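You operate a simulated robot arm through the tools that you are given. There is no shell and no other tool. Be economical: measure what you need, move in short steps, check, and stop when the job is done.

You run a simulated robot arm. Do the job below in one go: nothing can be reset, and whatever is moved stays where it is left.

Task
Wipe the dye off, light the cover and sort it by what shows.
Fine: blue wipe wet from the wash tin, then back where it lay; a green line means rework tray, none pass tray; switch with dry hands, on before wiping and off last; lamp parked and off.
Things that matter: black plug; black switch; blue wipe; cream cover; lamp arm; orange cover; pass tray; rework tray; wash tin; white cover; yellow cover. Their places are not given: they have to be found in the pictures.

Only the result counts: the job must be done as asked and must still hold three seconds after the hand-in. Knocking over, shifting, dropping, spilling or breaking anything else fails it. Lids that push on must go on centred and level and be pressed home; caps that screw on are set level and turned clockwise until they are tight.

Robot
A 7-joint arm with a two-finger parallel gripper, fixed in place. Base frame: the origin is at the foot of the arm, x ahead of it, y to its left, z up; the work surface is at about z = 0.88. Lengths are in m, angles in degrees, forces in N, time in s.
With the tool pointing down near the work surface it reaches from about 0.3 to 0.7 m from the base axis. Its first joint turns from -66.0 to 66.0 degrees. Payload 1.57 kg.
The tool frame sits at the grasp point between the pads (the TCP): z along the fingers, y along the line on which they close. The tips reach 0.03 m beyond it. The gripper opens to 0.11 m. The fingers are 0.024 m wide and 0.012 m thick; the gripper's body (0.048 by 0.112 m) begins 0.078 m behind the TCP.
Orientation is that of the tool frame in the base frame, as a unit quaternion [w, x, y, z]. With the fingers straight down and closing along the base's y, the tool's x points along the base's -x, its y along +y and its z along -z.

Tools
- The arm moves only by the tool apply_moves. Its arguments are lists of equal length, an entry for each row: "offset": the shift along the base's x, y, z in units of 30 mm (1.0 is 30 mm), a list of three; "turn": the turn, a rotation vector about the base's x, y, z in units of 5 degrees (1.0 is 5 degrees), a list of three. In form: {"offset": [[x, y, z], ...], "turn": [[rx, ry, rz], ...]}. A call has 1 to 12 rows; each row shifts and turns the commanded pose from where the row before left it. "jaw" is the opening in per cent of the stroke, from 0 (shut) to 100 (fully open), set as the call begins (left out, the last holds). A call with a number of a shift or a turn outside -1 to 1 is refused whole. Rows are played at 5 a second. More than 0.05 m and 8.6 degrees between two rows, or a gripper value outside its range, and nothing of the call is played. Where a pose cannot be reached the arm comes as near as it can. A force on the tool above 90 N (or 10 N above the force at the start of the call, whichever is more), or a blocked arm, ends the call early, and 0.2 s more pass. The fingers move at their own pace (about 0.108 m/s each) and stop on an object; they squeeze with about 21 N. The grip force told is the motor's: it shows also when the fingers shut on nothing. Time passes only in rows, and 0.2 s behind the last, so rows that do not move let the fingers close. It gives the time, the measured TCP pose, the force on the tool (base axes), the opening and the grip force at its end, in the units of the frame above (readings bear some noise), with the torque about the TCP (base axes, N m) and any sound that the robot's microphone picked up, and new pictures: "show" is both (left out), scene, wrist or none.
- Cameras (640 x 400 px; columns grow to the right, rows downward): "scene" is fixed at [0.168, -0.4025, 1.391]; the picture's right is [0.73, -0.68, 0.00], its down [-0.47, -0.50, -0.73] and it looks along [0.50, 0.53, -0.68] (base axes); focal length 231 px, centre (320, 200). "wrist" rides on the gripper at [0.07, 0.016, -0.141] in the tool frame; the picture's right is [-0.23, 0.97, 0.00], its down [-0.86, -0.20, -0.48] and it looks along [-0.47, -0.11, 0.88] (tool axes); focal length 222 px, centre (320, 200).
- pixel_to_xyz(camera, pixels): for up to 12 pixels [column, row] of the newest picture of that camera ("zoom" is the newest enlarged one), the place [x, y, z] in the base frame of the surface seen there, good to about 0.002 m. No time passes.
- close_up(camera, box): a new picture of the part [left, top, right, bottom] of that camera's present view, enlarged. No time passes.
- finish_job(): hands the job in; it is judged then, once.

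Work in short steps. Measure before you move; look again where a grasp or a placing could have gone wrong, and mend it. You have 80 turns and 200 pictures in all, those below and enlarged ones among them. Open the gripper and draw the arm clear of the work before you hand the job in, unless the task says otherwise; then end with one line.

The tools are called after ">>>" as a command line: name --argument value ..., lists and objects as JSON in quotes. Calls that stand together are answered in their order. apply_moves: Moves the arm, as the interface text tells. Its arguments: {"type":"object","properties":{"offset":{"type":"array"},"turn":{"type":"array"},"jaw":{"type":"number"},"show":{"type":"string","enum":["both","scene","wrist","none"]}},"required":["offset","turn"]} The other tools are called the same way: pixel_to_xyz (camera, pixels) gives the place of the surface under pixels of a picture; close_up (camera, box) takes an enlarged picture of a part of a camera's view; finish_job () hands the job in.

At the start:

```text
time_s: 0.0
tool_pos: [0.3894, -0.0247, 1.2216]
ee_rot: [-0.001, 0.0, 1.0, 0.0]
ft_force: [-0.5, 0.4, 0.1]
wrist_torque: [0.0, 0.0, -0.04]
opening: 0.1098
gripper_force: 0.0
```

scene: 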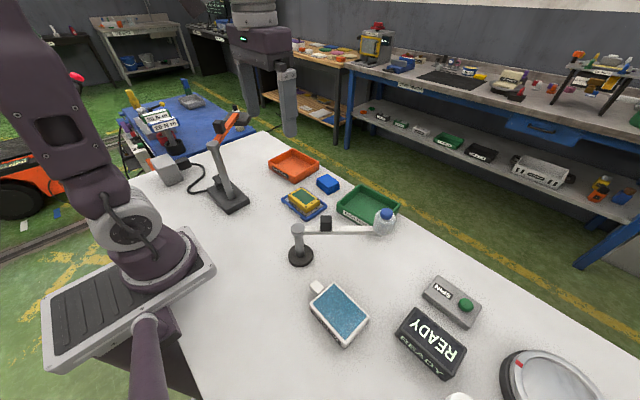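
wrist: 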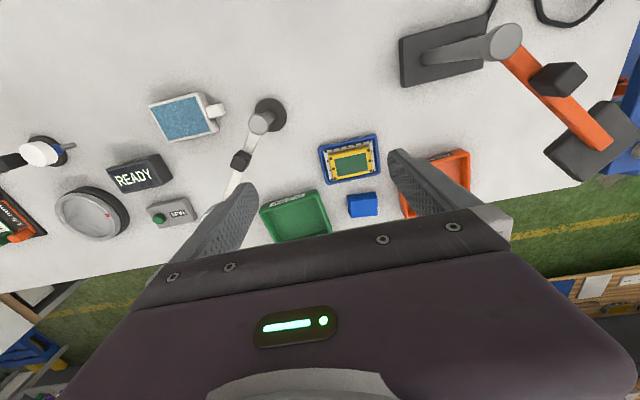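

I see the layout roughly; I take close-ups of the work area to identify the things.

>>> close_up --camera "scene" --box '[240, 130, 420, 270]'

>>> close_up --camera "scene" --box '[280, 260, 600, 400]'

>>> close_up --camera "scene" --box '[110, 80, 300, 220]'

>>> close_up --camera "wrist" --box '[0, 80, 320, 280]'

>>> close_up --camera "wrist" --box '[240, 0, 640, 250]'

```text
2.86 times, centred on (330, 200) of scene
```

zoom: 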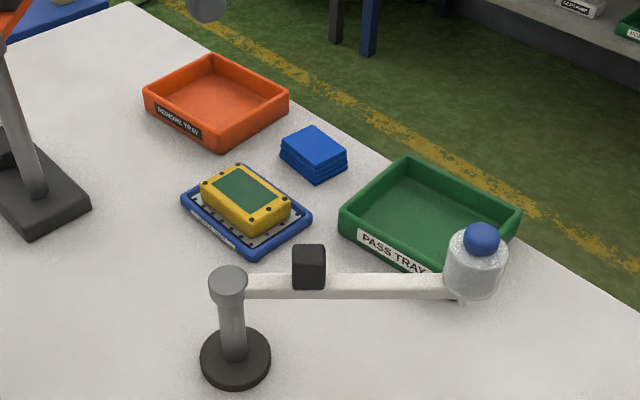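

```text
2.00 times, centred on (440, 330) of scene
```

zoom: 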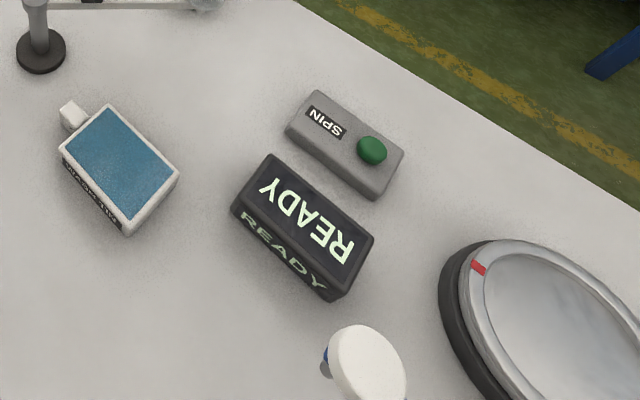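

```text
2.86 times, centred on (205, 150) of scene
```

zoom: 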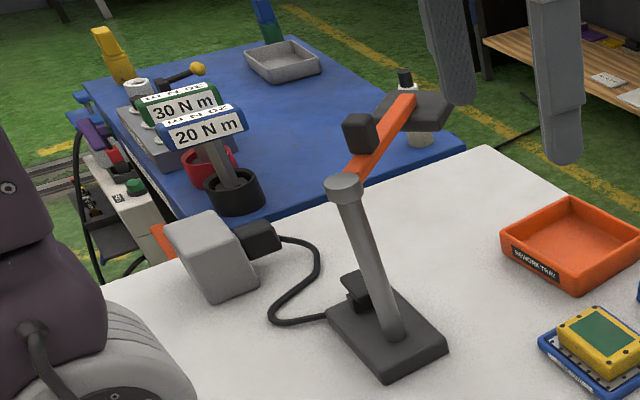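

```text
2.00 times, centred on (160, 180) of wrist
```

zoom: 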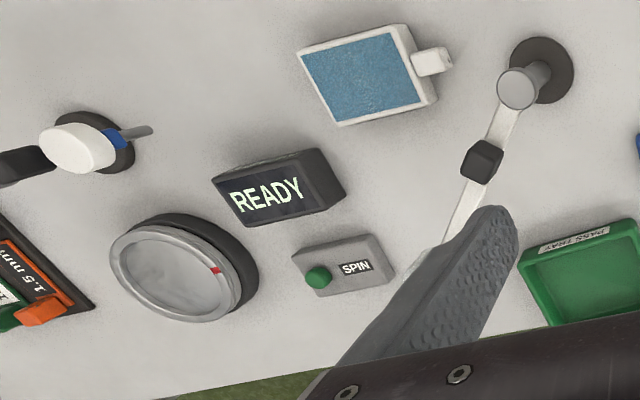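

```text
1.60 times, centred on (440, 125) of wrist
```

zoom: 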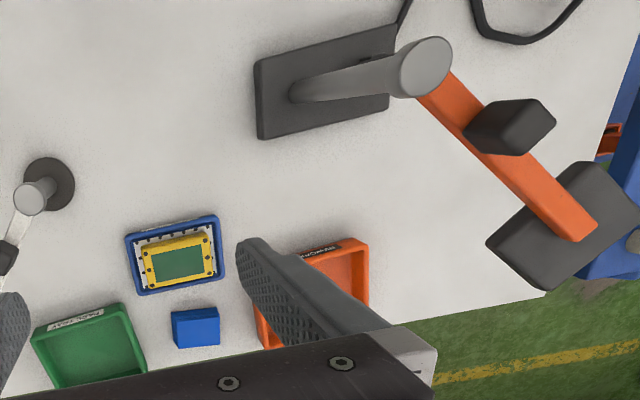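

I need finer detail of the cover, tin, lamp base and the left-hand objects.

>>> close_up --camera "scene" --box '[275, 170, 345, 225]'

>>> close_up --camera "scene" --box '[300, 275, 375, 350]'

>>> close_up --camera "scene" --box '[140, 100, 260, 220]'

>>> close_up --camera "wrist" --box '[300, 120, 400, 220]'

>>> pixel_to_xyz --camera "scene" --pixels '[[303, 198], [303, 215], [328, 180], [293, 165], [367, 205], [340, 308], [317, 287], [228, 200], [222, 145], [166, 168], [384, 215], [300, 232]]'

>>> pixel_to_xyz --camera "wrist" --pixels '[[350, 160], [363, 205], [430, 185], [295, 215], [182, 115], [215, 110], [425, 60], [503, 40], [555, 80], [600, 140], [270, 115], [241, 160]]'

```text
7.27 times, centred on (310, 198) of scene
```

zoom: 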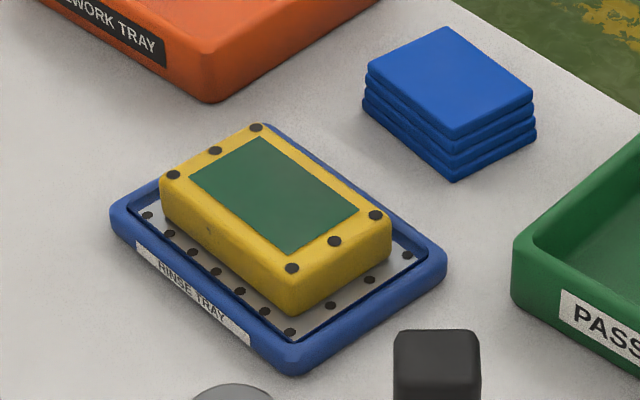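

```text
5.33 times, centred on (338, 312) of scene
```

zoom: 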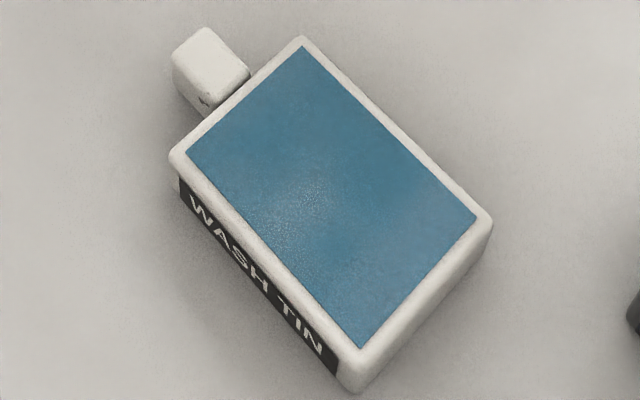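

```text
3.33 times, centred on (200, 160) of scene
```

zoom: 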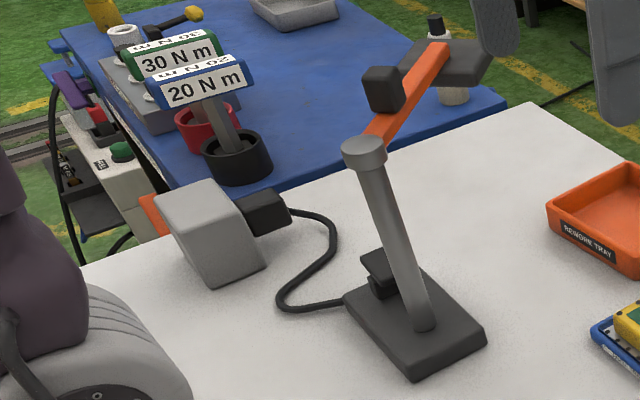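

```text
4.00 times, centred on (350, 170) of wrist
```

zoom: 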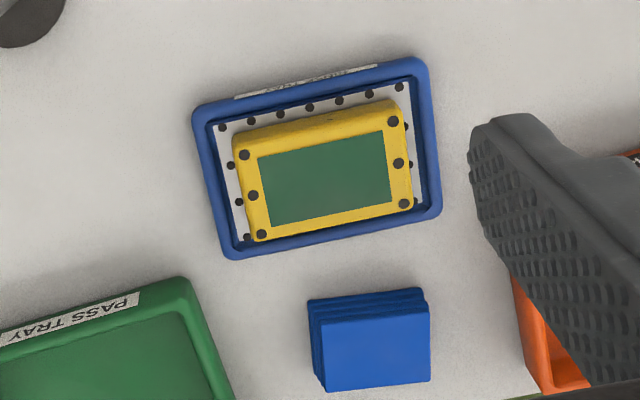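

```text
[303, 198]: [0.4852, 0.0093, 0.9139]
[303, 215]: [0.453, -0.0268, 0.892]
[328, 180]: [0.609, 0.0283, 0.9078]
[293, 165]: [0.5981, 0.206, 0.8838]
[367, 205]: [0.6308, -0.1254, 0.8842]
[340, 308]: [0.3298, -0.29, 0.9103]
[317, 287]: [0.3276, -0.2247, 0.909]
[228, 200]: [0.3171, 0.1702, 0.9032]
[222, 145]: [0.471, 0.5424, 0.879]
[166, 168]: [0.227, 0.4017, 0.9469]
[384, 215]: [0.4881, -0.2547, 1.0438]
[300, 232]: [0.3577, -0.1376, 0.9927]
```

```text
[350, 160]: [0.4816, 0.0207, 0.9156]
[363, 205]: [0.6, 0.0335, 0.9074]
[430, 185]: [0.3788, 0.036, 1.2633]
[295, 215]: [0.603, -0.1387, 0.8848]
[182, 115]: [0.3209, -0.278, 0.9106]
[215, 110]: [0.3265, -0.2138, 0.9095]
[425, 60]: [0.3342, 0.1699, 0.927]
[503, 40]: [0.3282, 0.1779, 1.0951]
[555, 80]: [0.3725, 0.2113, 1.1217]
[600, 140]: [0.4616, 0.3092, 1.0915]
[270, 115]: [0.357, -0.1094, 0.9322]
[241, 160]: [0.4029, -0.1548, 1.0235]
```

The yellow cover lies in the rinse tray with a green dye patch. Now detail of the lamp's switch and plug.

>>> close_up --camera "scene" --box '[145, 145, 215, 195]'

>>> pixel_to_xyz --camera "zoom" --pixels '[[210, 130], [300, 190], [270, 200], [330, 230], [380, 220], [350, 300], [230, 300], [140, 100], [130, 220]]'

>>> close_up --camera "scene" --box '[195, 160, 255, 220]'

>>> pixel_to_xyz --camera "zoom" --pixels '[[190, 150], [150, 200], [200, 215], [230, 270], [150, 280], [350, 420], [550, 400], [300, 560], [100, 350]]'

```text
8.00 times, centred on (180, 170) of scene
```

zoom: 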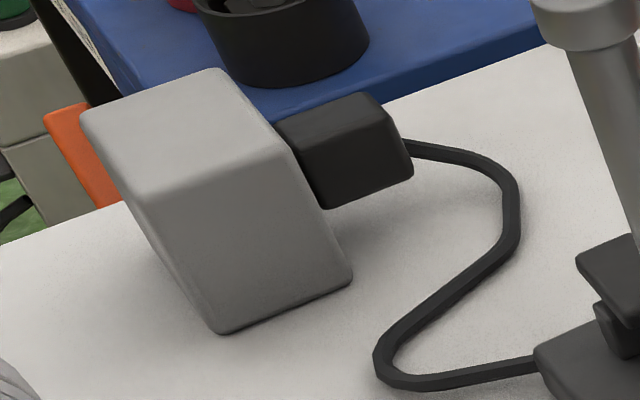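

```text
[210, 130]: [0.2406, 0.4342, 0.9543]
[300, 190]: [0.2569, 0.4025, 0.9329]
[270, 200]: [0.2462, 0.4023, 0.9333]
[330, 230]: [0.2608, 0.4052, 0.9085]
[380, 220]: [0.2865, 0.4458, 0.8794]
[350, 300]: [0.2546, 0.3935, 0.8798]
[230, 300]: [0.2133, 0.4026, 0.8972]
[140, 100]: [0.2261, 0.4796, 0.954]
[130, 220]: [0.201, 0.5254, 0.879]
```

```text
6.67 times, centred on (225, 190) of scene
```

zoom: 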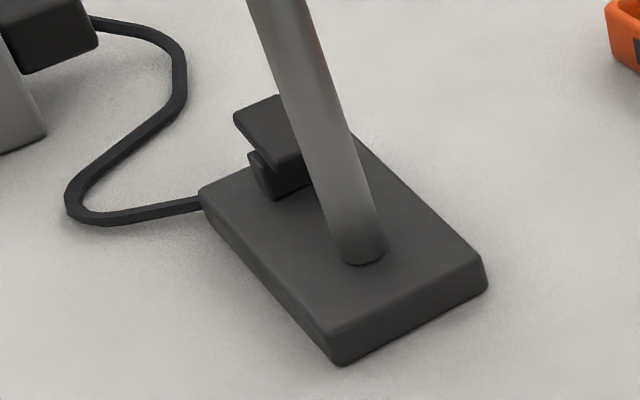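

```text
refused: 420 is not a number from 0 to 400
```

I get the coordinates of the switch paddle and base from this zoom.

>>> pixel_to_xyz --camera "zoom" --pixels '[[260, 115], [275, 140], [240, 120], [285, 105], [272, 158], [280, 180], [255, 165], [230, 200], [300, 270], [440, 240], [205, 190], [355, 150]]'

>>> close_up --camera "wrist" --box '[400, 0, 560, 100]'

>>> pixel_to_xyz --camera "zoom" --pixels '[[10, 160], [20, 330], [330, 250], [320, 60], [290, 90], [150, 200], [250, 100], [335, 100]]'

```text
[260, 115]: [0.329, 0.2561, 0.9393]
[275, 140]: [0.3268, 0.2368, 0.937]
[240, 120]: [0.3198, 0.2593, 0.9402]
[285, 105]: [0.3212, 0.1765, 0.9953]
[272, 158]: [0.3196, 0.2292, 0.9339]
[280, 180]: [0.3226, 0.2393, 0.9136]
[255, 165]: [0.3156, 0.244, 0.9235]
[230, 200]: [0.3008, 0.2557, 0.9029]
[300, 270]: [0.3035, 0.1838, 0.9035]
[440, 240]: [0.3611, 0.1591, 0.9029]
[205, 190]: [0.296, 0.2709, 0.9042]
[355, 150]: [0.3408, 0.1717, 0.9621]
```

```text
4.00 times, centred on (480, 50) of wrist
```

zoom: 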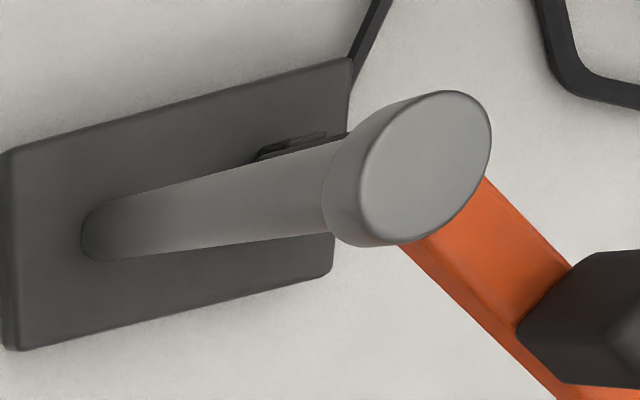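

```text
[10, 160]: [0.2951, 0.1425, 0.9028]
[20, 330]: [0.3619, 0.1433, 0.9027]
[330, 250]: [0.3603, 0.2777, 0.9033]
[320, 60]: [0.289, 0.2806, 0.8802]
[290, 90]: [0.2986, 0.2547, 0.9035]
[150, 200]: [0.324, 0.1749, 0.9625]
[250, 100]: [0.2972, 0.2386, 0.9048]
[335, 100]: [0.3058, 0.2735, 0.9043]
```

Switch paddle: plate at x≈0.32–0.34, y≈0.23–0.26, its +y end raised (z 0.940). I move beside it at safe height, tilted forward with the jaws shut, to look closely.

>>> apply_moves --offset '[[-0.3, 0.957, 0], [-0.3, 0.957, 0], [-0.3, 0.957, 0], [-0.3, 0.957, 0], [-0.3, 0.957, 0], [-0.3, 0.957, 0], [-0.3, 0.957, 0], [-0.3, 0.957, 0], [-0.3, 0.957, 0], [-0.3, 0.957, 0]]' --turn '[[0, -0.5, 0], [0, -0.5, 0], [0, -0.5, 0], [0, -0.5, 0], [0, -0.5, 0], [0, -0.5, 0], [0, -0.5, 0], [0, -0.5, 0], [0, -0.5, 0], [0, -0.5, 0]]' --jaw 0

```text
time_s: 2.2
tool_pos: [0.2979, 0.2637, 1.2224]
ee_rot: [0.217, 0.0, 0.976, 0.0]
ft_force: [-0.5, 0.3, -0.2]
wrist_torque: [-0.02, 0.0, -0.01]
opening: 0.0001
gripper_force: 20.9
```

scene: 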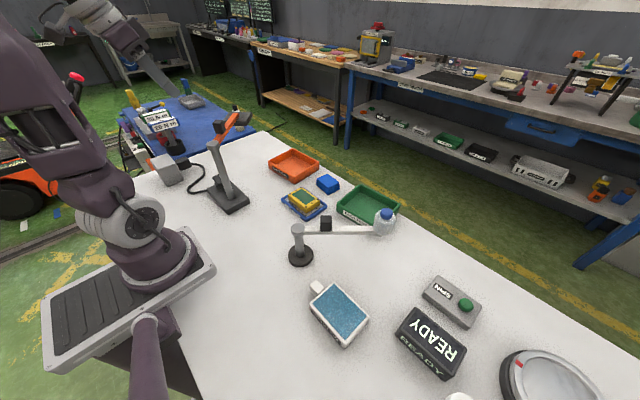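
wrist: 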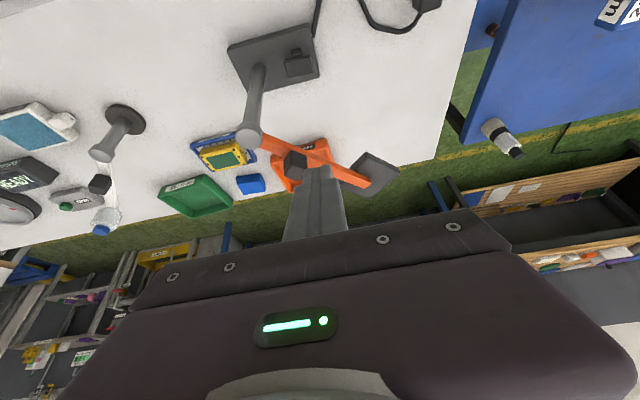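

The switch is visible at wrist (298,63). I zoom in and measure it, the plug and the lamp arm.

>>> close_up --camera "wrist" --box '[260, 35, 340, 85]'

>>> pixel_to_xyz --camera "zoom" --pixels '[[220, 200], [300, 170], [380, 150], [240, 260], [320, 240], [400, 215], [420, 180], [200, 250], [300, 300], [300, 130]]'

>>> close_up --camera "wrist" --box '[230, 110, 410, 220]'

>>> pixel_to_xyz --camera "wrist" --pixels '[[250, 135], [268, 145], [295, 160], [285, 155], [305, 157], [330, 165], [350, 178], [375, 170], [395, 175], [365, 190], [370, 155]]'

```text
8.00 times, centred on (300, 60) of wrist
```

zoom: 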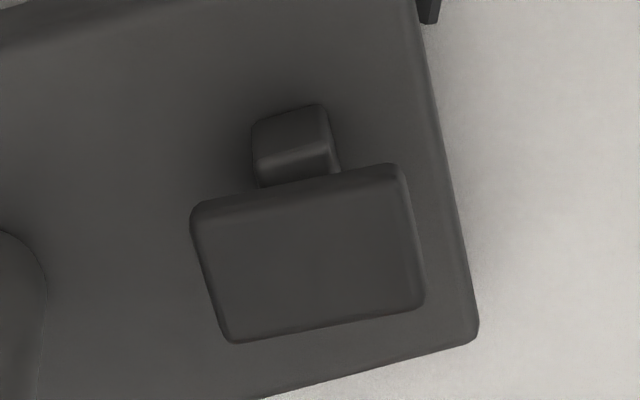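

```text
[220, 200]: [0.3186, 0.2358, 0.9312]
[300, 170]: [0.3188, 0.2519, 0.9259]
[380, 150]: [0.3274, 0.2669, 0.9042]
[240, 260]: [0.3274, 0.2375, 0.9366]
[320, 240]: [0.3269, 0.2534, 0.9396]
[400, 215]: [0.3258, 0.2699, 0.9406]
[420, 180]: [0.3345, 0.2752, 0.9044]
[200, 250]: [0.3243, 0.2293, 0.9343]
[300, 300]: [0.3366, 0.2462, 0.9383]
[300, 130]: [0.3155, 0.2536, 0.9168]
```

```text
3.56 times, centred on (320, 165) of wrist
```

zoom: 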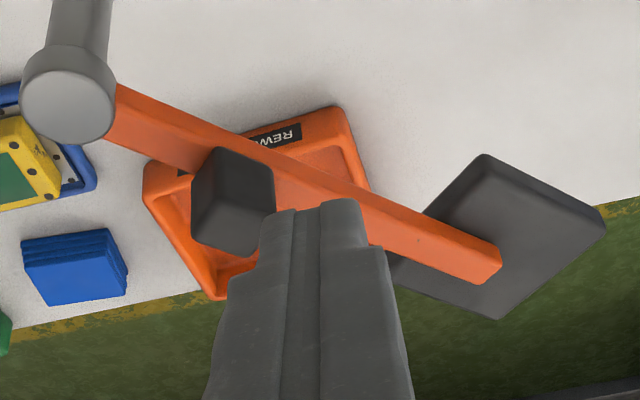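

```text
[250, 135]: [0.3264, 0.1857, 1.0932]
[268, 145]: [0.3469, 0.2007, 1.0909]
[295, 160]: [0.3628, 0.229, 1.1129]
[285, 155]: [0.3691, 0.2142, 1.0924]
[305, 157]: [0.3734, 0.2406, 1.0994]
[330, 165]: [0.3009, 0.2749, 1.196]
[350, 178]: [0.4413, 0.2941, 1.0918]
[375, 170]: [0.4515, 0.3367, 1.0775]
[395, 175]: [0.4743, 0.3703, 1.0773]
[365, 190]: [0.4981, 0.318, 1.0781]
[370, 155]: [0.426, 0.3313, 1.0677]
```

Paddle spans x 0.318–0.340, y 0.229–0.272, +y end up. I descend above its +y end.

>>> apply_moves --offset '[[0.2, 0.05, -1], [0.2, 0.05, -1], [0.2, 0.05, -1], [0, 0, -1], [0, 0, -1], [0, 0, -1], [0, 0, -1], [0, 0, -0.8], [0, 0, 0]]' --turn '[[0, 0, 0], [0, 0, 0], [0, 0, 0], [0, 0, 0], [0, 0, 0], [0, 0, 0], [0, 0, 0], [0, 0, 0], [0, 0, 0]]'

```text
time_s: 4.2
tool_pos: [0.3173, 0.2675, 0.9884]
ee_rot: [0.216, 0.0, 0.976, 0.0]
ft_force: [0.8, 0.5, -0.1]
wrist_torque: [0.01, -0.02, -0.02]
opening: 0.0002
gripper_force: 20.9
```

scene: 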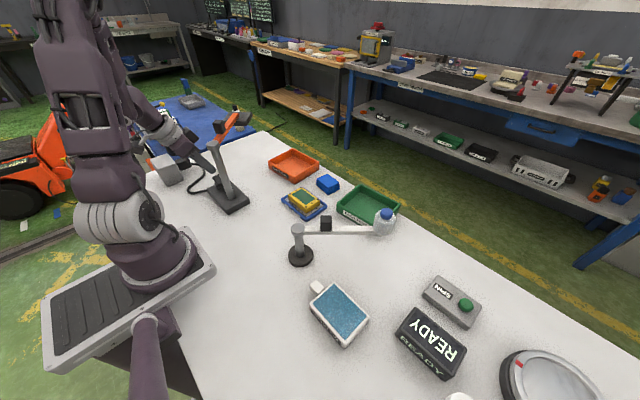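
wrist: 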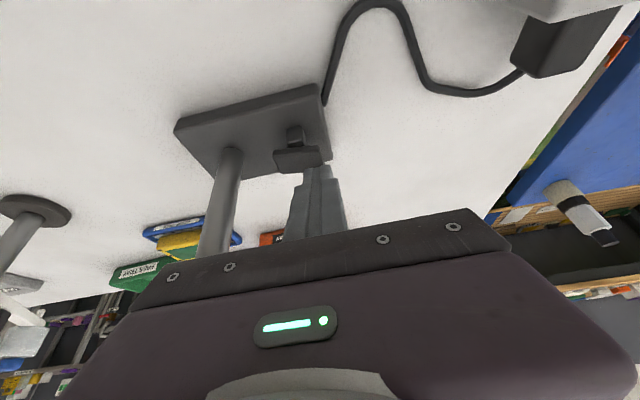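

Tip is just above the paddle end. I press in small steps.

>>> apply_moves --offset '[[0, 0, -0.2], [0, 0, -0.2], [0, 0, -0.15], [0, 0, -0.1], [0, 0, -0.1]]' --turn '[[0, 0, 0], [0, 0, 0], [0, 0, 0], [0, 0, 0], [0, 0, 0]]' --show "wrist"

>>> close_up --camera "wrist" --box '[240, 100, 360, 200]'

```text
time_s: 5.5
tool_pos: [0.3176, 0.2681, 0.9689]
ee_rot: [0.223, 0.0, 0.975, 0.003]
ft_force: [-19.7, -13.0, 37.1]
wrist_torque: [-0.76, 0.49, -0.22]
opening: 0.0
gripper_force: 21.1
stopped in row 5: the force on the tool passed its limit at 97 N (the readings are from after the stop); the commanded pose is now the measured one
```

wrist: 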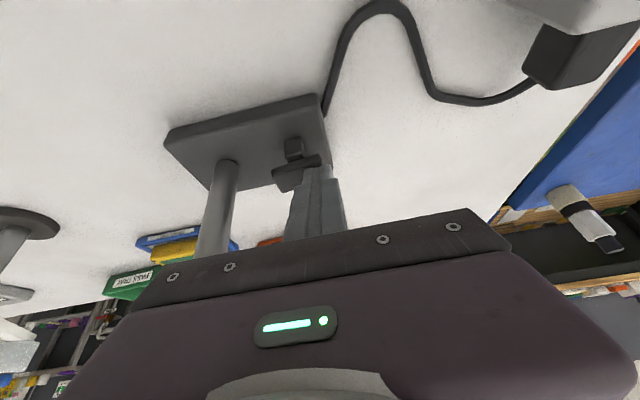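

```text
4.00 times, centred on (300, 150) of wrist
```

zoom: 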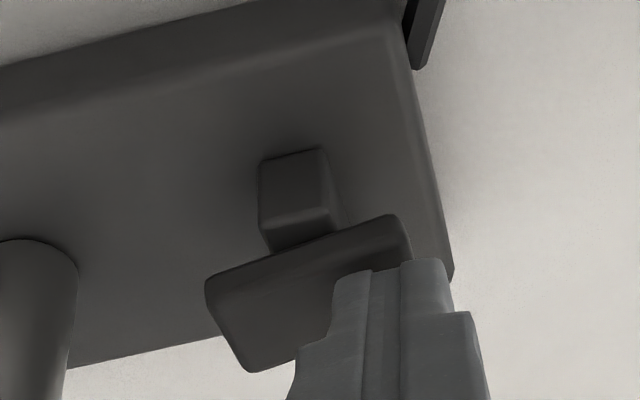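

High force reached; I back off 25 mm and look at the paddle and whether the lamp lit.

>>> apply_moves --offset '[[0, 0, 0.4], [-0.2, 0, 0.8], [-0.5, 0, 1], [0, 0, 1], [0, 0, 1]]' --turn '[[0, 0, 0], [0, 0, 0], [0, 0, 0], [0, 0, 0], [0, 0, 0]]'

>>> close_up --camera "scene" --box '[190, 90, 290, 220]'

>>> close_up --camera "wrist" --box '[230, 40, 380, 140]'

```text
time_s: 6.7
tool_pos: [0.2966, 0.268, 1.0946]
ee_rot: [0.22, 0.0, 0.975, 0.002]
ft_force: [-0.6, 0.1, 0.4]
wrist_torque: [0.0, -0.01, -0.03]
opening: 0.0
gripper_force: 20.8
```

scene: 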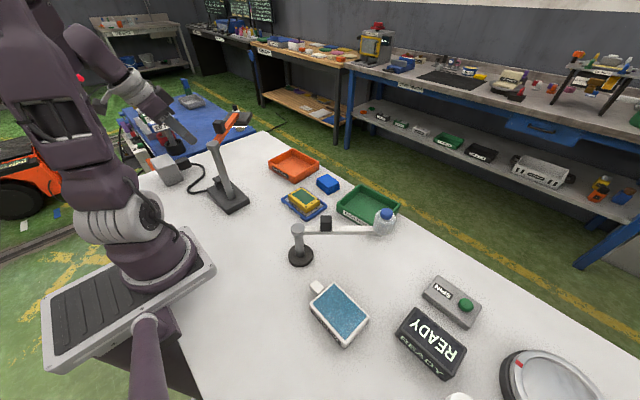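
wrist: 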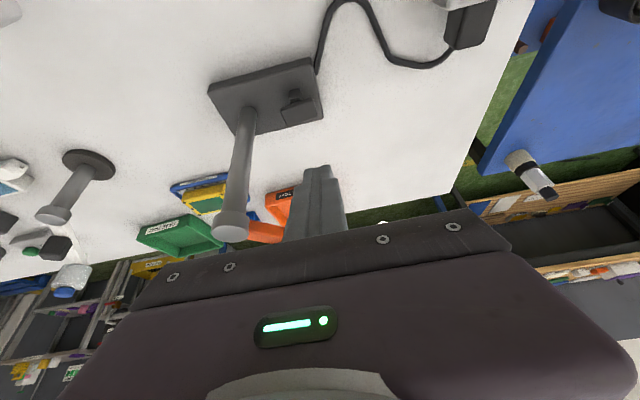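

```text
3.08 times, centred on (240, 155) of scene
```

zoom: 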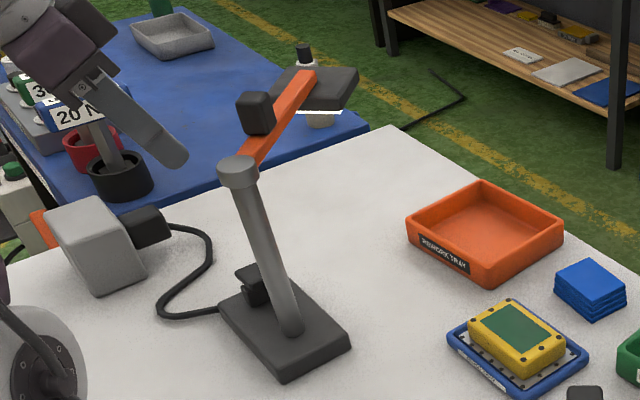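

```text
4.00 times, centred on (305, 90) of wrist
```

zoom: 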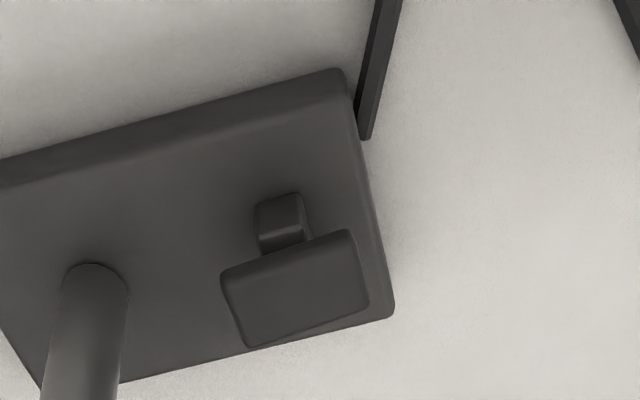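

The lamp is lit (bright line under head at zoom (320,112)) and the rocker flipped. Now I measure the wipe, cover and trays precisely.

>>> close_up --camera "scene" --box '[275, 170, 345, 225]'

>>> pixel_to_xyz --camera "zoom" --pixels '[[370, 68], [445, 30], [530, 92], [455, 133], [455, 178], [445, 82], [193, 180], [255, 140], [357, 210], [290, 250], [165, 180], [390, 225]]'

>>> pixel_to_xyz --camera "zoom" --pixels '[[255, 128], [293, 290], [292, 312], [115, 215], [265, 125], [440, 270], [295, 365], [150, 200], [297, 338], [420, 255], [265, 165], [275, 195]]'

>>> pixel_to_xyz --camera "scene" --pixels '[[268, 165], [292, 150], [319, 165], [293, 182], [337, 208], [368, 186], [400, 207], [340, 285], [310, 305], [348, 343], [367, 318], [333, 286]]'

```text
7.27 times, centred on (310, 198) of scene
```

zoom: 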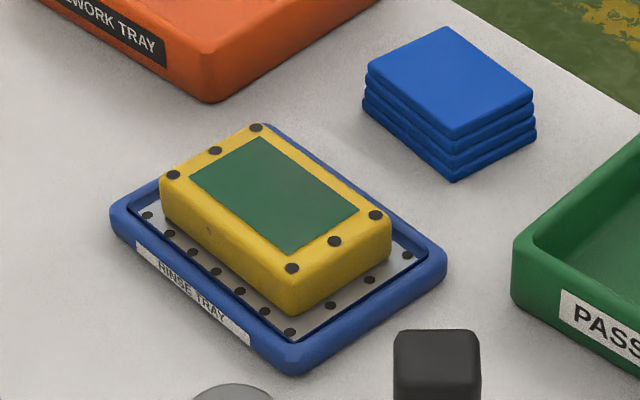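

```text
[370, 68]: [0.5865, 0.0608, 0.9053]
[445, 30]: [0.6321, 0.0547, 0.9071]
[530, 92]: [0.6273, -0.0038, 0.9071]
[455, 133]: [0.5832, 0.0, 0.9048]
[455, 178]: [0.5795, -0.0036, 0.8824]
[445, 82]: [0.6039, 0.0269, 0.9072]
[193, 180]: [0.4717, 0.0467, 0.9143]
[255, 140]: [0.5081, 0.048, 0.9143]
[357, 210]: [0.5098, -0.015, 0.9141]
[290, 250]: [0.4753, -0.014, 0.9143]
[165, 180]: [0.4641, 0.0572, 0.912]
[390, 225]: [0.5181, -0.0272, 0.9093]
```

```text
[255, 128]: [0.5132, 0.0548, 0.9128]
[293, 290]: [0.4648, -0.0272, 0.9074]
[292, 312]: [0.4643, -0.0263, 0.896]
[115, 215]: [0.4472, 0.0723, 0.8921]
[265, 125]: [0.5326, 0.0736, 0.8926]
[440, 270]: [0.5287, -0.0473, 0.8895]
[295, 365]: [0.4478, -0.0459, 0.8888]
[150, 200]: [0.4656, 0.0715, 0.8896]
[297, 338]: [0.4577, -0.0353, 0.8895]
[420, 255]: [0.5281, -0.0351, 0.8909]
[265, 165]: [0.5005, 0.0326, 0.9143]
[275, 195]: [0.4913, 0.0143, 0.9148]
```

```text
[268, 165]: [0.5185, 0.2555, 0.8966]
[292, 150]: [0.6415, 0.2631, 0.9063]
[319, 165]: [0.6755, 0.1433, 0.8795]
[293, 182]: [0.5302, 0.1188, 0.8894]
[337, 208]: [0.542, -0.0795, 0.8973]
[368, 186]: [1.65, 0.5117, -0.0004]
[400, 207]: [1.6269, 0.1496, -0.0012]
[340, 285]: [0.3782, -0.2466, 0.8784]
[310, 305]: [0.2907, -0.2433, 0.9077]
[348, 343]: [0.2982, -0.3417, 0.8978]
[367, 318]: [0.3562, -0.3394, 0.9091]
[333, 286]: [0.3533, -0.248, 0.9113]
```

Wipe: centre ≈(0.607,0.028), 46×60 mm, top z 0.907, turned about −4°. I raise straight up, then go above it upright with the jaws opening.

>>> apply_moves --offset '[[0, 0, 1], [0, 0, 1], [0, 0, 1], [0, 0, 1], [0, 0, 0.7]]' --turn '[[0, 0, 0], [0, 0, 0], [0, 0, 0], [0, 0, 0], [0, 0, 0]]' --show "none"

>>> apply_moves --offset '[[0.94, -0.727, 0], [0.94, -0.727, 0], [0.94, -0.727, 0], [0.94, -0.727, 0], [0.94, -0.727, 0], [0.94, -0.727, 0], [0.94, -0.727, 0], [0.94, -0.727, 0], [0.94, -0.727, 0], [0.94, -0.727, 0], [0.94, -0.727, 0]]' --turn '[[0, 0.468, -0.08], [0, 0.468, -0.08], [0, 0.468, -0.08], [0, 0.468, -0.08], [0, 0.468, -0.08], [0, 0.468, -0.08], [0, 0.468, -0.08], [0, 0.468, -0.08], [0, 0.468, -0.08], [0, 0.468, -0.08], [0, 0.468, -0.08]]' --jaw 100

```text
time_s: 7.9
tool_pos: [0.2965, 0.2677, 1.236]
ee_rot: [0.221, -0.001, 0.975, 0.003]
ft_force: [0.5, -0.7, 0.0]
wrist_torque: [0.02, -0.02, -0.01]
opening: 0.0
gripper_force: 20.8
```

```text
time_s: 10.3
tool_pos: [0.5769, 0.0301, 1.223]
ee_rot: [-0.002, 0.039, 0.999, -0.005]
ft_force: [-0.1, -0.2, 1.5]
wrist_torque: [0.05, 0.03, 0.02]
opening: 0.1102
gripper_force: 0.1
out of reach, approached as far as the arm can: row 11
```

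scene: 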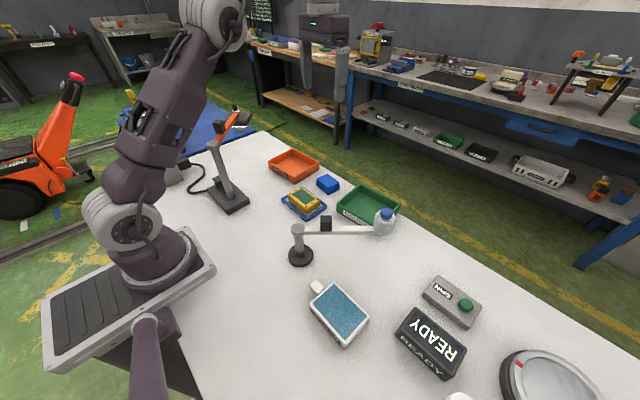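
wrist: 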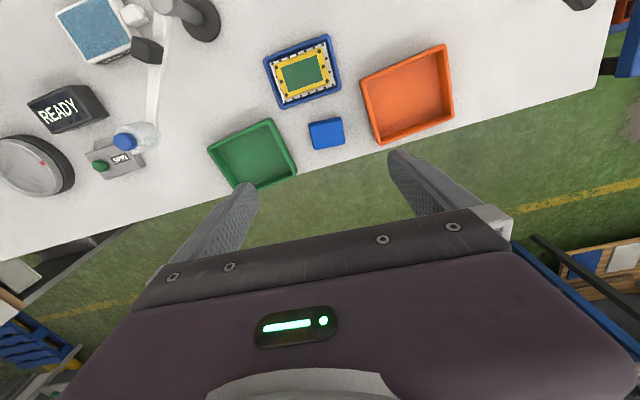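

Reach is short only at this height; I descend to z≈1.0, and re-check the position there.

>>> apply_moves --offset '[[0, 0, -1], [0, 0, -1], [0, 0, -1], [0, 0, -1], [0, 0, -1], [0, 0, -1], [0, 0, -1], [0, 0, 0]]' --turn '[[0, 0, 0], [0, 0, 0], [0, 0, 0], [0, 0, 0], [0, 0, 0], [0, 0, 0], [0, 0, 0], [0, 0, 0]]'

>>> close_up --camera "wrist" --box '[240, 20, 440, 145]'

```text
time_s: 12.1
tool_pos: [0.5761, 0.0311, 1.013]
ee_rot: [-0.002, 0.037, 0.999, -0.006]
ft_force: [0.7, -0.2, 0.5]
wrist_torque: [0.0, 0.0, -0.01]
opening: 0.1097
gripper_force: 0.1
```

scene: 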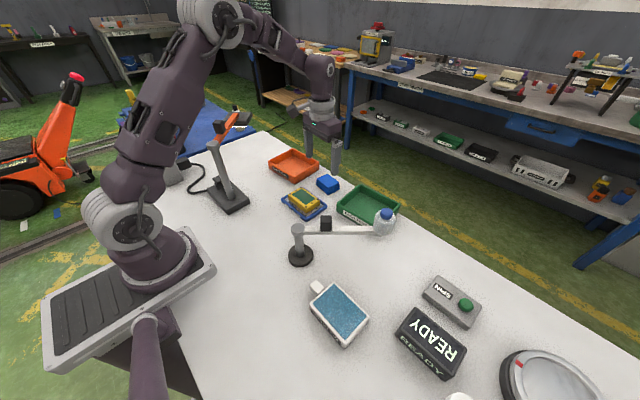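
wrist: 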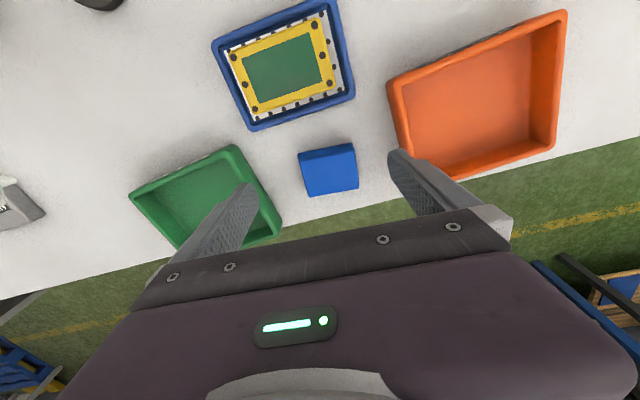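

```text
3.20 times, centred on (340, 82) of wrist
```

zoom: 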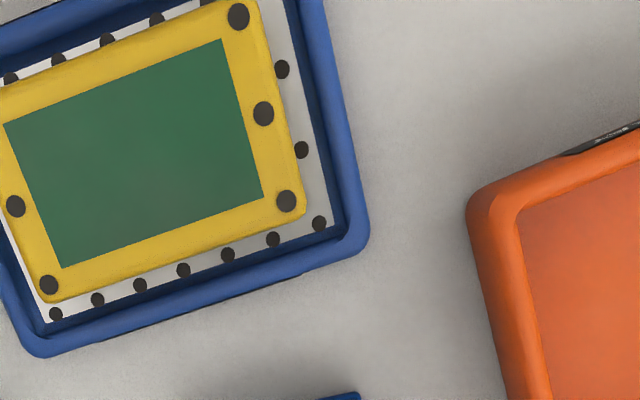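

Wipe at wrist (300–358,143–196). I measure it from here.

>>> close_up --camera "wrist" --box '[280, 130, 376, 210]'

>>> pixel_to_xyz --camera "wrist" --pixels '[[304, 165], [308, 194], [356, 188], [352, 155], [330, 175], [300, 153], [352, 146]]'

```text
5.00 times, centred on (328, 170) of wrist
```

zoom: 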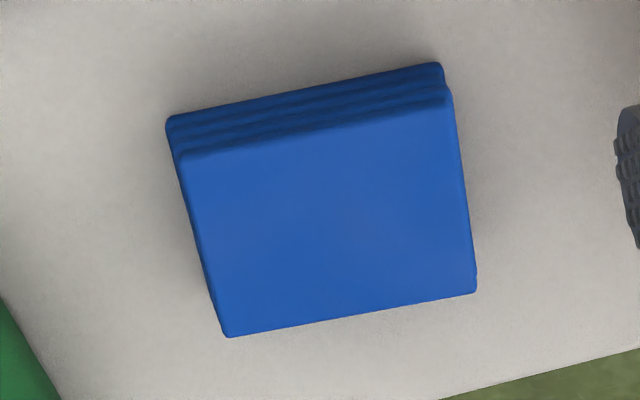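

```text
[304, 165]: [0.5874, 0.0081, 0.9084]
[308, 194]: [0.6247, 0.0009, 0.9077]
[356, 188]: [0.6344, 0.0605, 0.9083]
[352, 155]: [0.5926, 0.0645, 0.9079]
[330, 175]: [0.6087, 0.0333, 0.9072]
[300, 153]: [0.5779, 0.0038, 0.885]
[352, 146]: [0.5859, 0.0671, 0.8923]
```

Wipe centre ≈(0.609,0.032), yaw ≈−8°. I align, move over and descend to grasp height (TCP z≈0.925), then close.

>>> apply_moves --offset '[[0.55, 0.02, 0], [0.55, 0.02, 0], [0, 0, -0.8], [0, 0, -0.8], [0, 0, -0.8], [0, 0, -0.5], [0, 0, 0]]' --turn '[[0, 0, -0.35], [0, 0, -0.35], [0, 0, 0], [0, 0, 0], [0, 0, 0], [0, 0, 0], [0, 0, 0]]'

```text
time_s: 13.7
tool_pos: [0.6089, 0.0319, 0.9268]
ee_rot: [-0.002, 0.068, 0.998, -0.005]
ft_force: [-1.0, -0.1, 1.2]
wrist_torque: [0.03, 0.0, 0.02]
opening: 0.1101
gripper_force: 0.1
```

scene: 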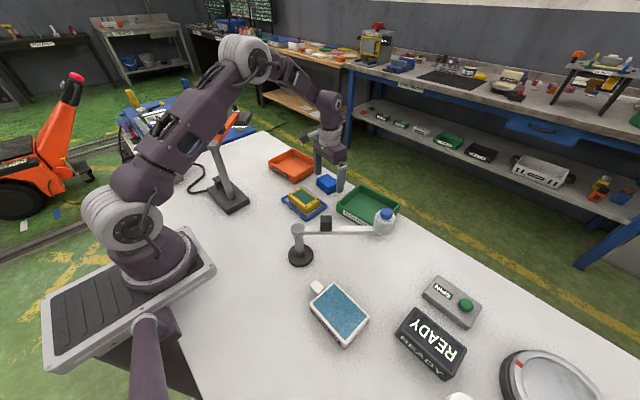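
wrist: 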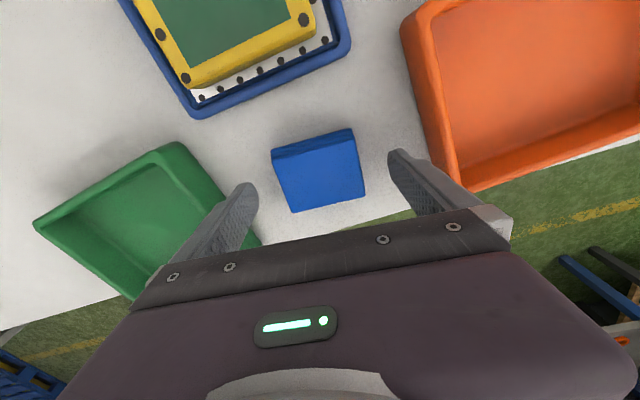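

Aligned around the wipe. Lower 4 mm and close.

>>> apply_moves --offset '[[0, 0, -0.13], [0, 0, 0]]' --turn '[[0, 0, 0], [0, 0, 0]]' --show "none"

>>> apply_moves --offset '[[0, 0, 0], [0, 0, 0], [0, 0, 0], [0, 0, 0]]' --turn '[[0, 0, 0], [0, 0, 0], [0, 0, 0], [0, 0, 0]]' --jaw 0

```text
time_s: 14.3
tool_pos: [0.609, 0.0324, 0.9211]
ee_rot: [-0.002, 0.069, 0.998, -0.005]
ft_force: [-0.5, 0.4, 1.0]
wrist_torque: [0.0, -0.01, 0.0]
opening: 0.1099
gripper_force: 0.0
```

```text
time_s: 15.3
tool_pos: [0.6079, 0.0315, 0.9222]
ee_rot: [-0.002, 0.068, 0.998, -0.005]
ft_force: [0.3, 0.0, -1.3]
wrist_torque: [0.03, 0.01, -0.05]
opening: 0.0694
gripper_force: 20.9
```

scene: 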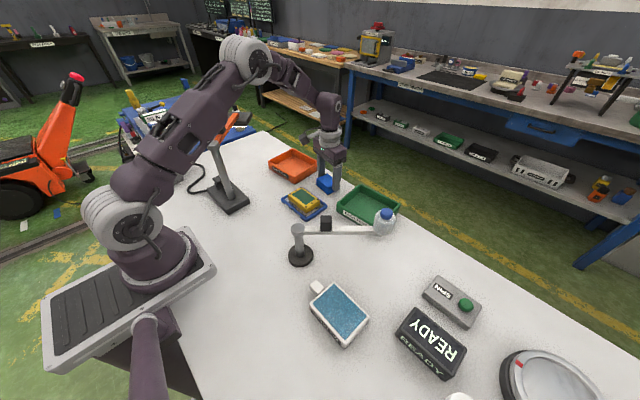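
wrist: 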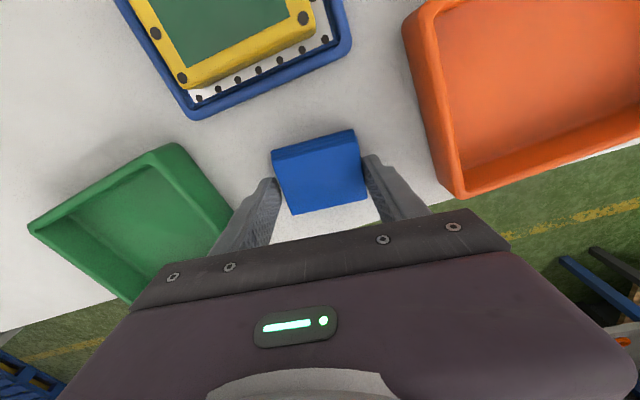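

Gripped (opening 0.069). I measure the tin's liquid corners and lift straight up.

>>> close_up --camera "scene" --box '[298, 275, 378, 350]'

>>> apply_moves --offset '[[0, 0, 0.5], [0, 0, 1], [0, 0, 1], [0, 0, 1], [0, 0, 1]]' --turn '[[0, 0, 0], [0, 0, 0], [0, 0, 0], [0, 0, 0], [0, 0, 0]]'

>>> close_up --camera "scene" --box '[298, 280, 378, 345]'

>>> pixel_to_xyz --camera "scene" --pixels '[[336, 283], [310, 303], [345, 340], [365, 317], [338, 312], [325, 298], [350, 325]]'

```text
5.33 times, centred on (338, 312) of scene
```

zoom: 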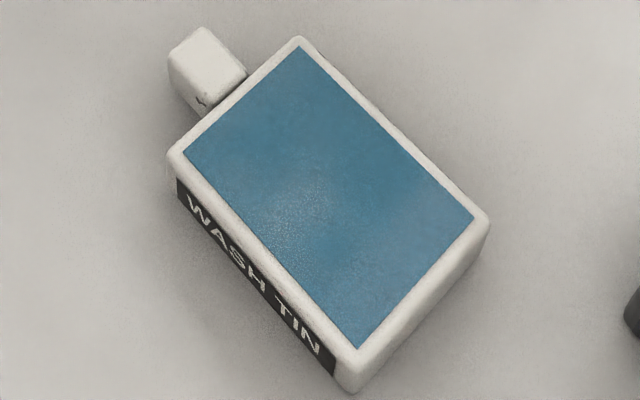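

```text
time_s: 16.5
tool_pos: [0.6096, 0.0319, 1.0576]
ee_rot: [-0.003, 0.069, 0.998, -0.005]
ft_force: [0.0, 1.7, -0.7]
wrist_torque: [-0.01, 0.01, 0.02]
opening: 0.0694
gripper_force: 21.3
```

scene: 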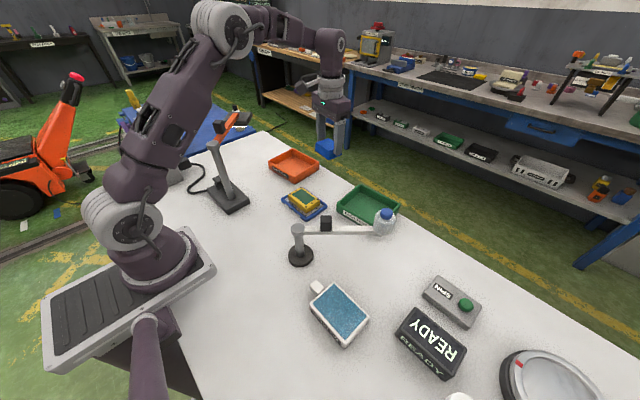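
wrist: 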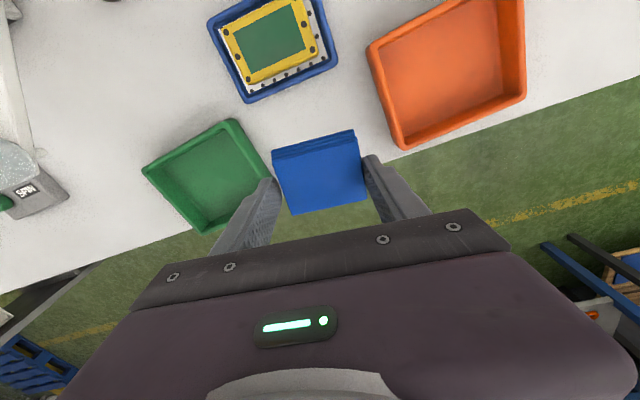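

```text
6.15 times, centred on (338, 312) of scene
```

zoom: 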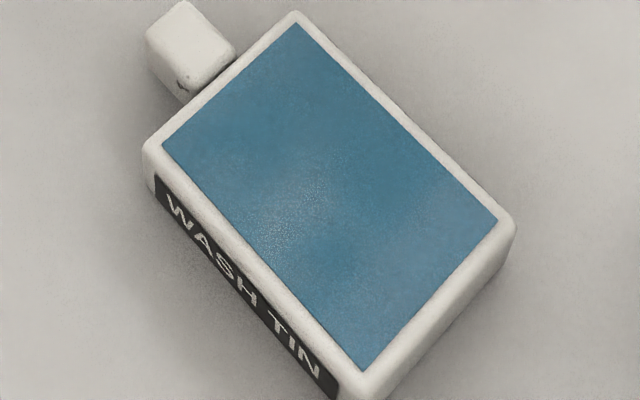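

```text
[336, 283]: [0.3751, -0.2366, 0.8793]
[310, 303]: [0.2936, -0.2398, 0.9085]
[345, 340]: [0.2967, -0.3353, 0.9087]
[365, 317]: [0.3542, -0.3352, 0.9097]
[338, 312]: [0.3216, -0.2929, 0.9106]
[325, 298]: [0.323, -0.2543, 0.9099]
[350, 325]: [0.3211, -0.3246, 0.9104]
```

Wipe hangs securely. Tin inner area centre ≈(0.3245,−0.288), liquid z≈0.910. I carry over the white arm at z 1.2 to above the tin, turning to match it.

>>> apply_moves --offset '[[-0.792, -0.892, 0.78], [-0.792, -0.892, 0.78], [-0.792, -0.892, 0.78], [-0.792, -0.892, 0.78], [-0.792, -0.892, 0.78], [-0.792, -0.892, 0.78], [-0.792, -0.892, 0], [-0.792, -0.892, 0], [-0.792, -0.892, 0], [-0.792, -0.892, 0], [-0.792, -0.892, 0], [-0.792, -0.892, 0]]' --turn '[[0, 0, 0.16], [0, 0, 0.16], [0, 0, 0.16], [0, 0, 0.16], [0, 0, 0.16], [0, 0, 0.16], [0, 0, 0.16], [0, 0, 0.16], [0, 0, 0.16], [0, 0, 0.16], [0, 0, 0.16], [0, 0, 0.16]]' --show "none"

>>> apply_moves --offset '[[0, 0, -1], [0, 0, -1], [0, 0, -1], [0, 0, -1], [0, 0, -1], [0, 0, -1], [0, 0, 0]]' --turn '[[0, 0, 0], [0, 0, 0], [0, 0, 0], [0, 0, 0], [0, 0, 0], [0, 0, 0], [0, 0, 0]]'

```text
time_s: 19.1
tool_pos: [0.3234, -0.2885, 1.1959]
ee_rot: [-0.002, -0.017, 1.0, -0.006]
ft_force: [-0.3, -0.5, 0.7]
wrist_torque: [-0.01, -0.04, 0.04]
opening: 0.0691
gripper_force: 20.5
```

```text
time_s: 20.7
tool_pos: [0.3239, -0.2893, 1.0154]
ee_rot: [-0.002, -0.016, 1.0, -0.006]
ft_force: [0.4, 0.2, 0.5]
wrist_torque: [-0.01, -0.02, 0.02]
opening: 0.0688
gripper_force: 20.5
```

scene: 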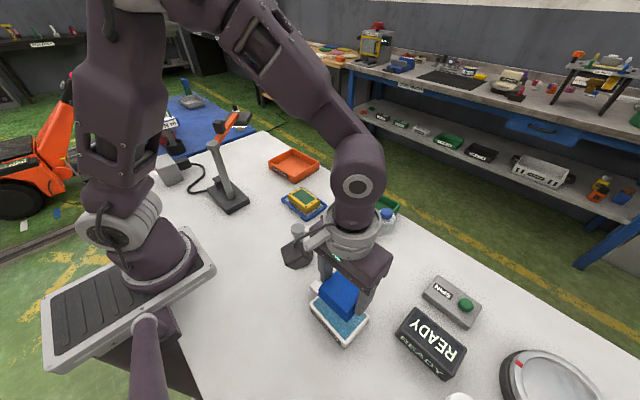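
wrist: 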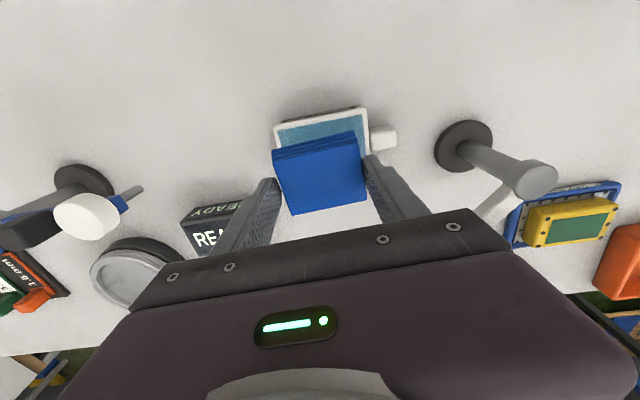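

Centred over the tin. I lower so the wipe's underside goes ~7 mm into the liquid.

>>> apply_moves --offset '[[0, 0, -0.8], [0, 0, -0.8], [0, 0, -0.4], [0, 0, -0.2], [0, 0, -0.15], [0, 0, 0], [0, 0, 0]]' --turn '[[0, 0, 0], [0, 0, 0], [0, 0, 0], [0, 0, 0], [0, 0, 0], [0, 0, 0], [0, 0, 0]]'

>>> close_up --camera "scene" --box '[290, 250, 400, 360]'

```text
time_s: 22.3
tool_pos: [0.3241, -0.2895, 0.9475]
ee_rot: [-0.001, -0.016, 1.0, -0.008]
ft_force: [1.0, 2.9, 33.1]
wrist_torque: [0.36, -0.04, 0.03]
opening: 0.069
gripper_force: 21.2
```

scene: 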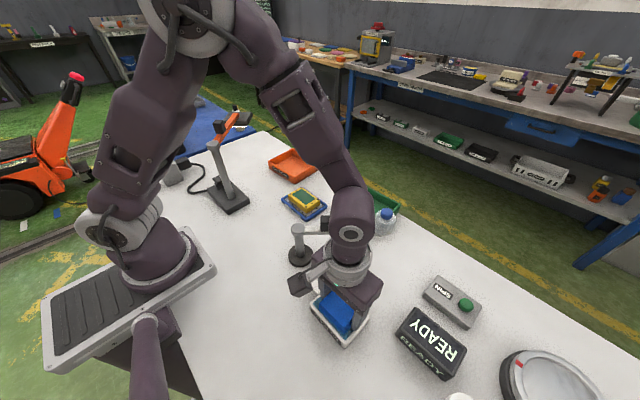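
wrist: 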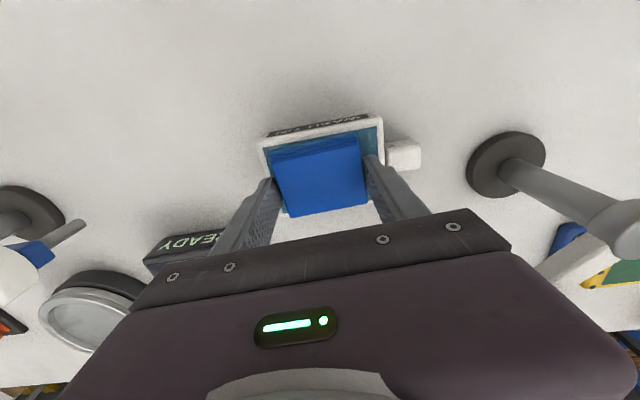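

```text
3.64 times, centred on (345, 305) of scene
```

zoom: 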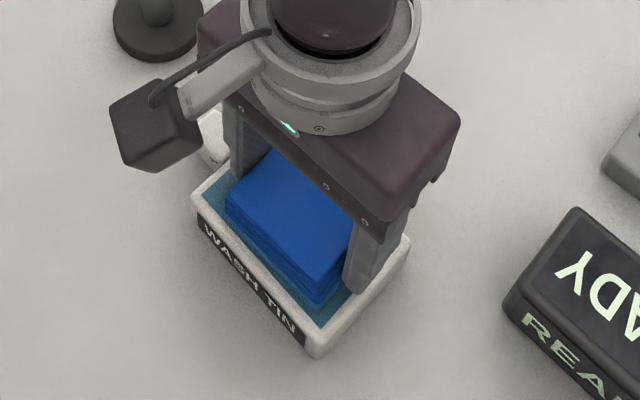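

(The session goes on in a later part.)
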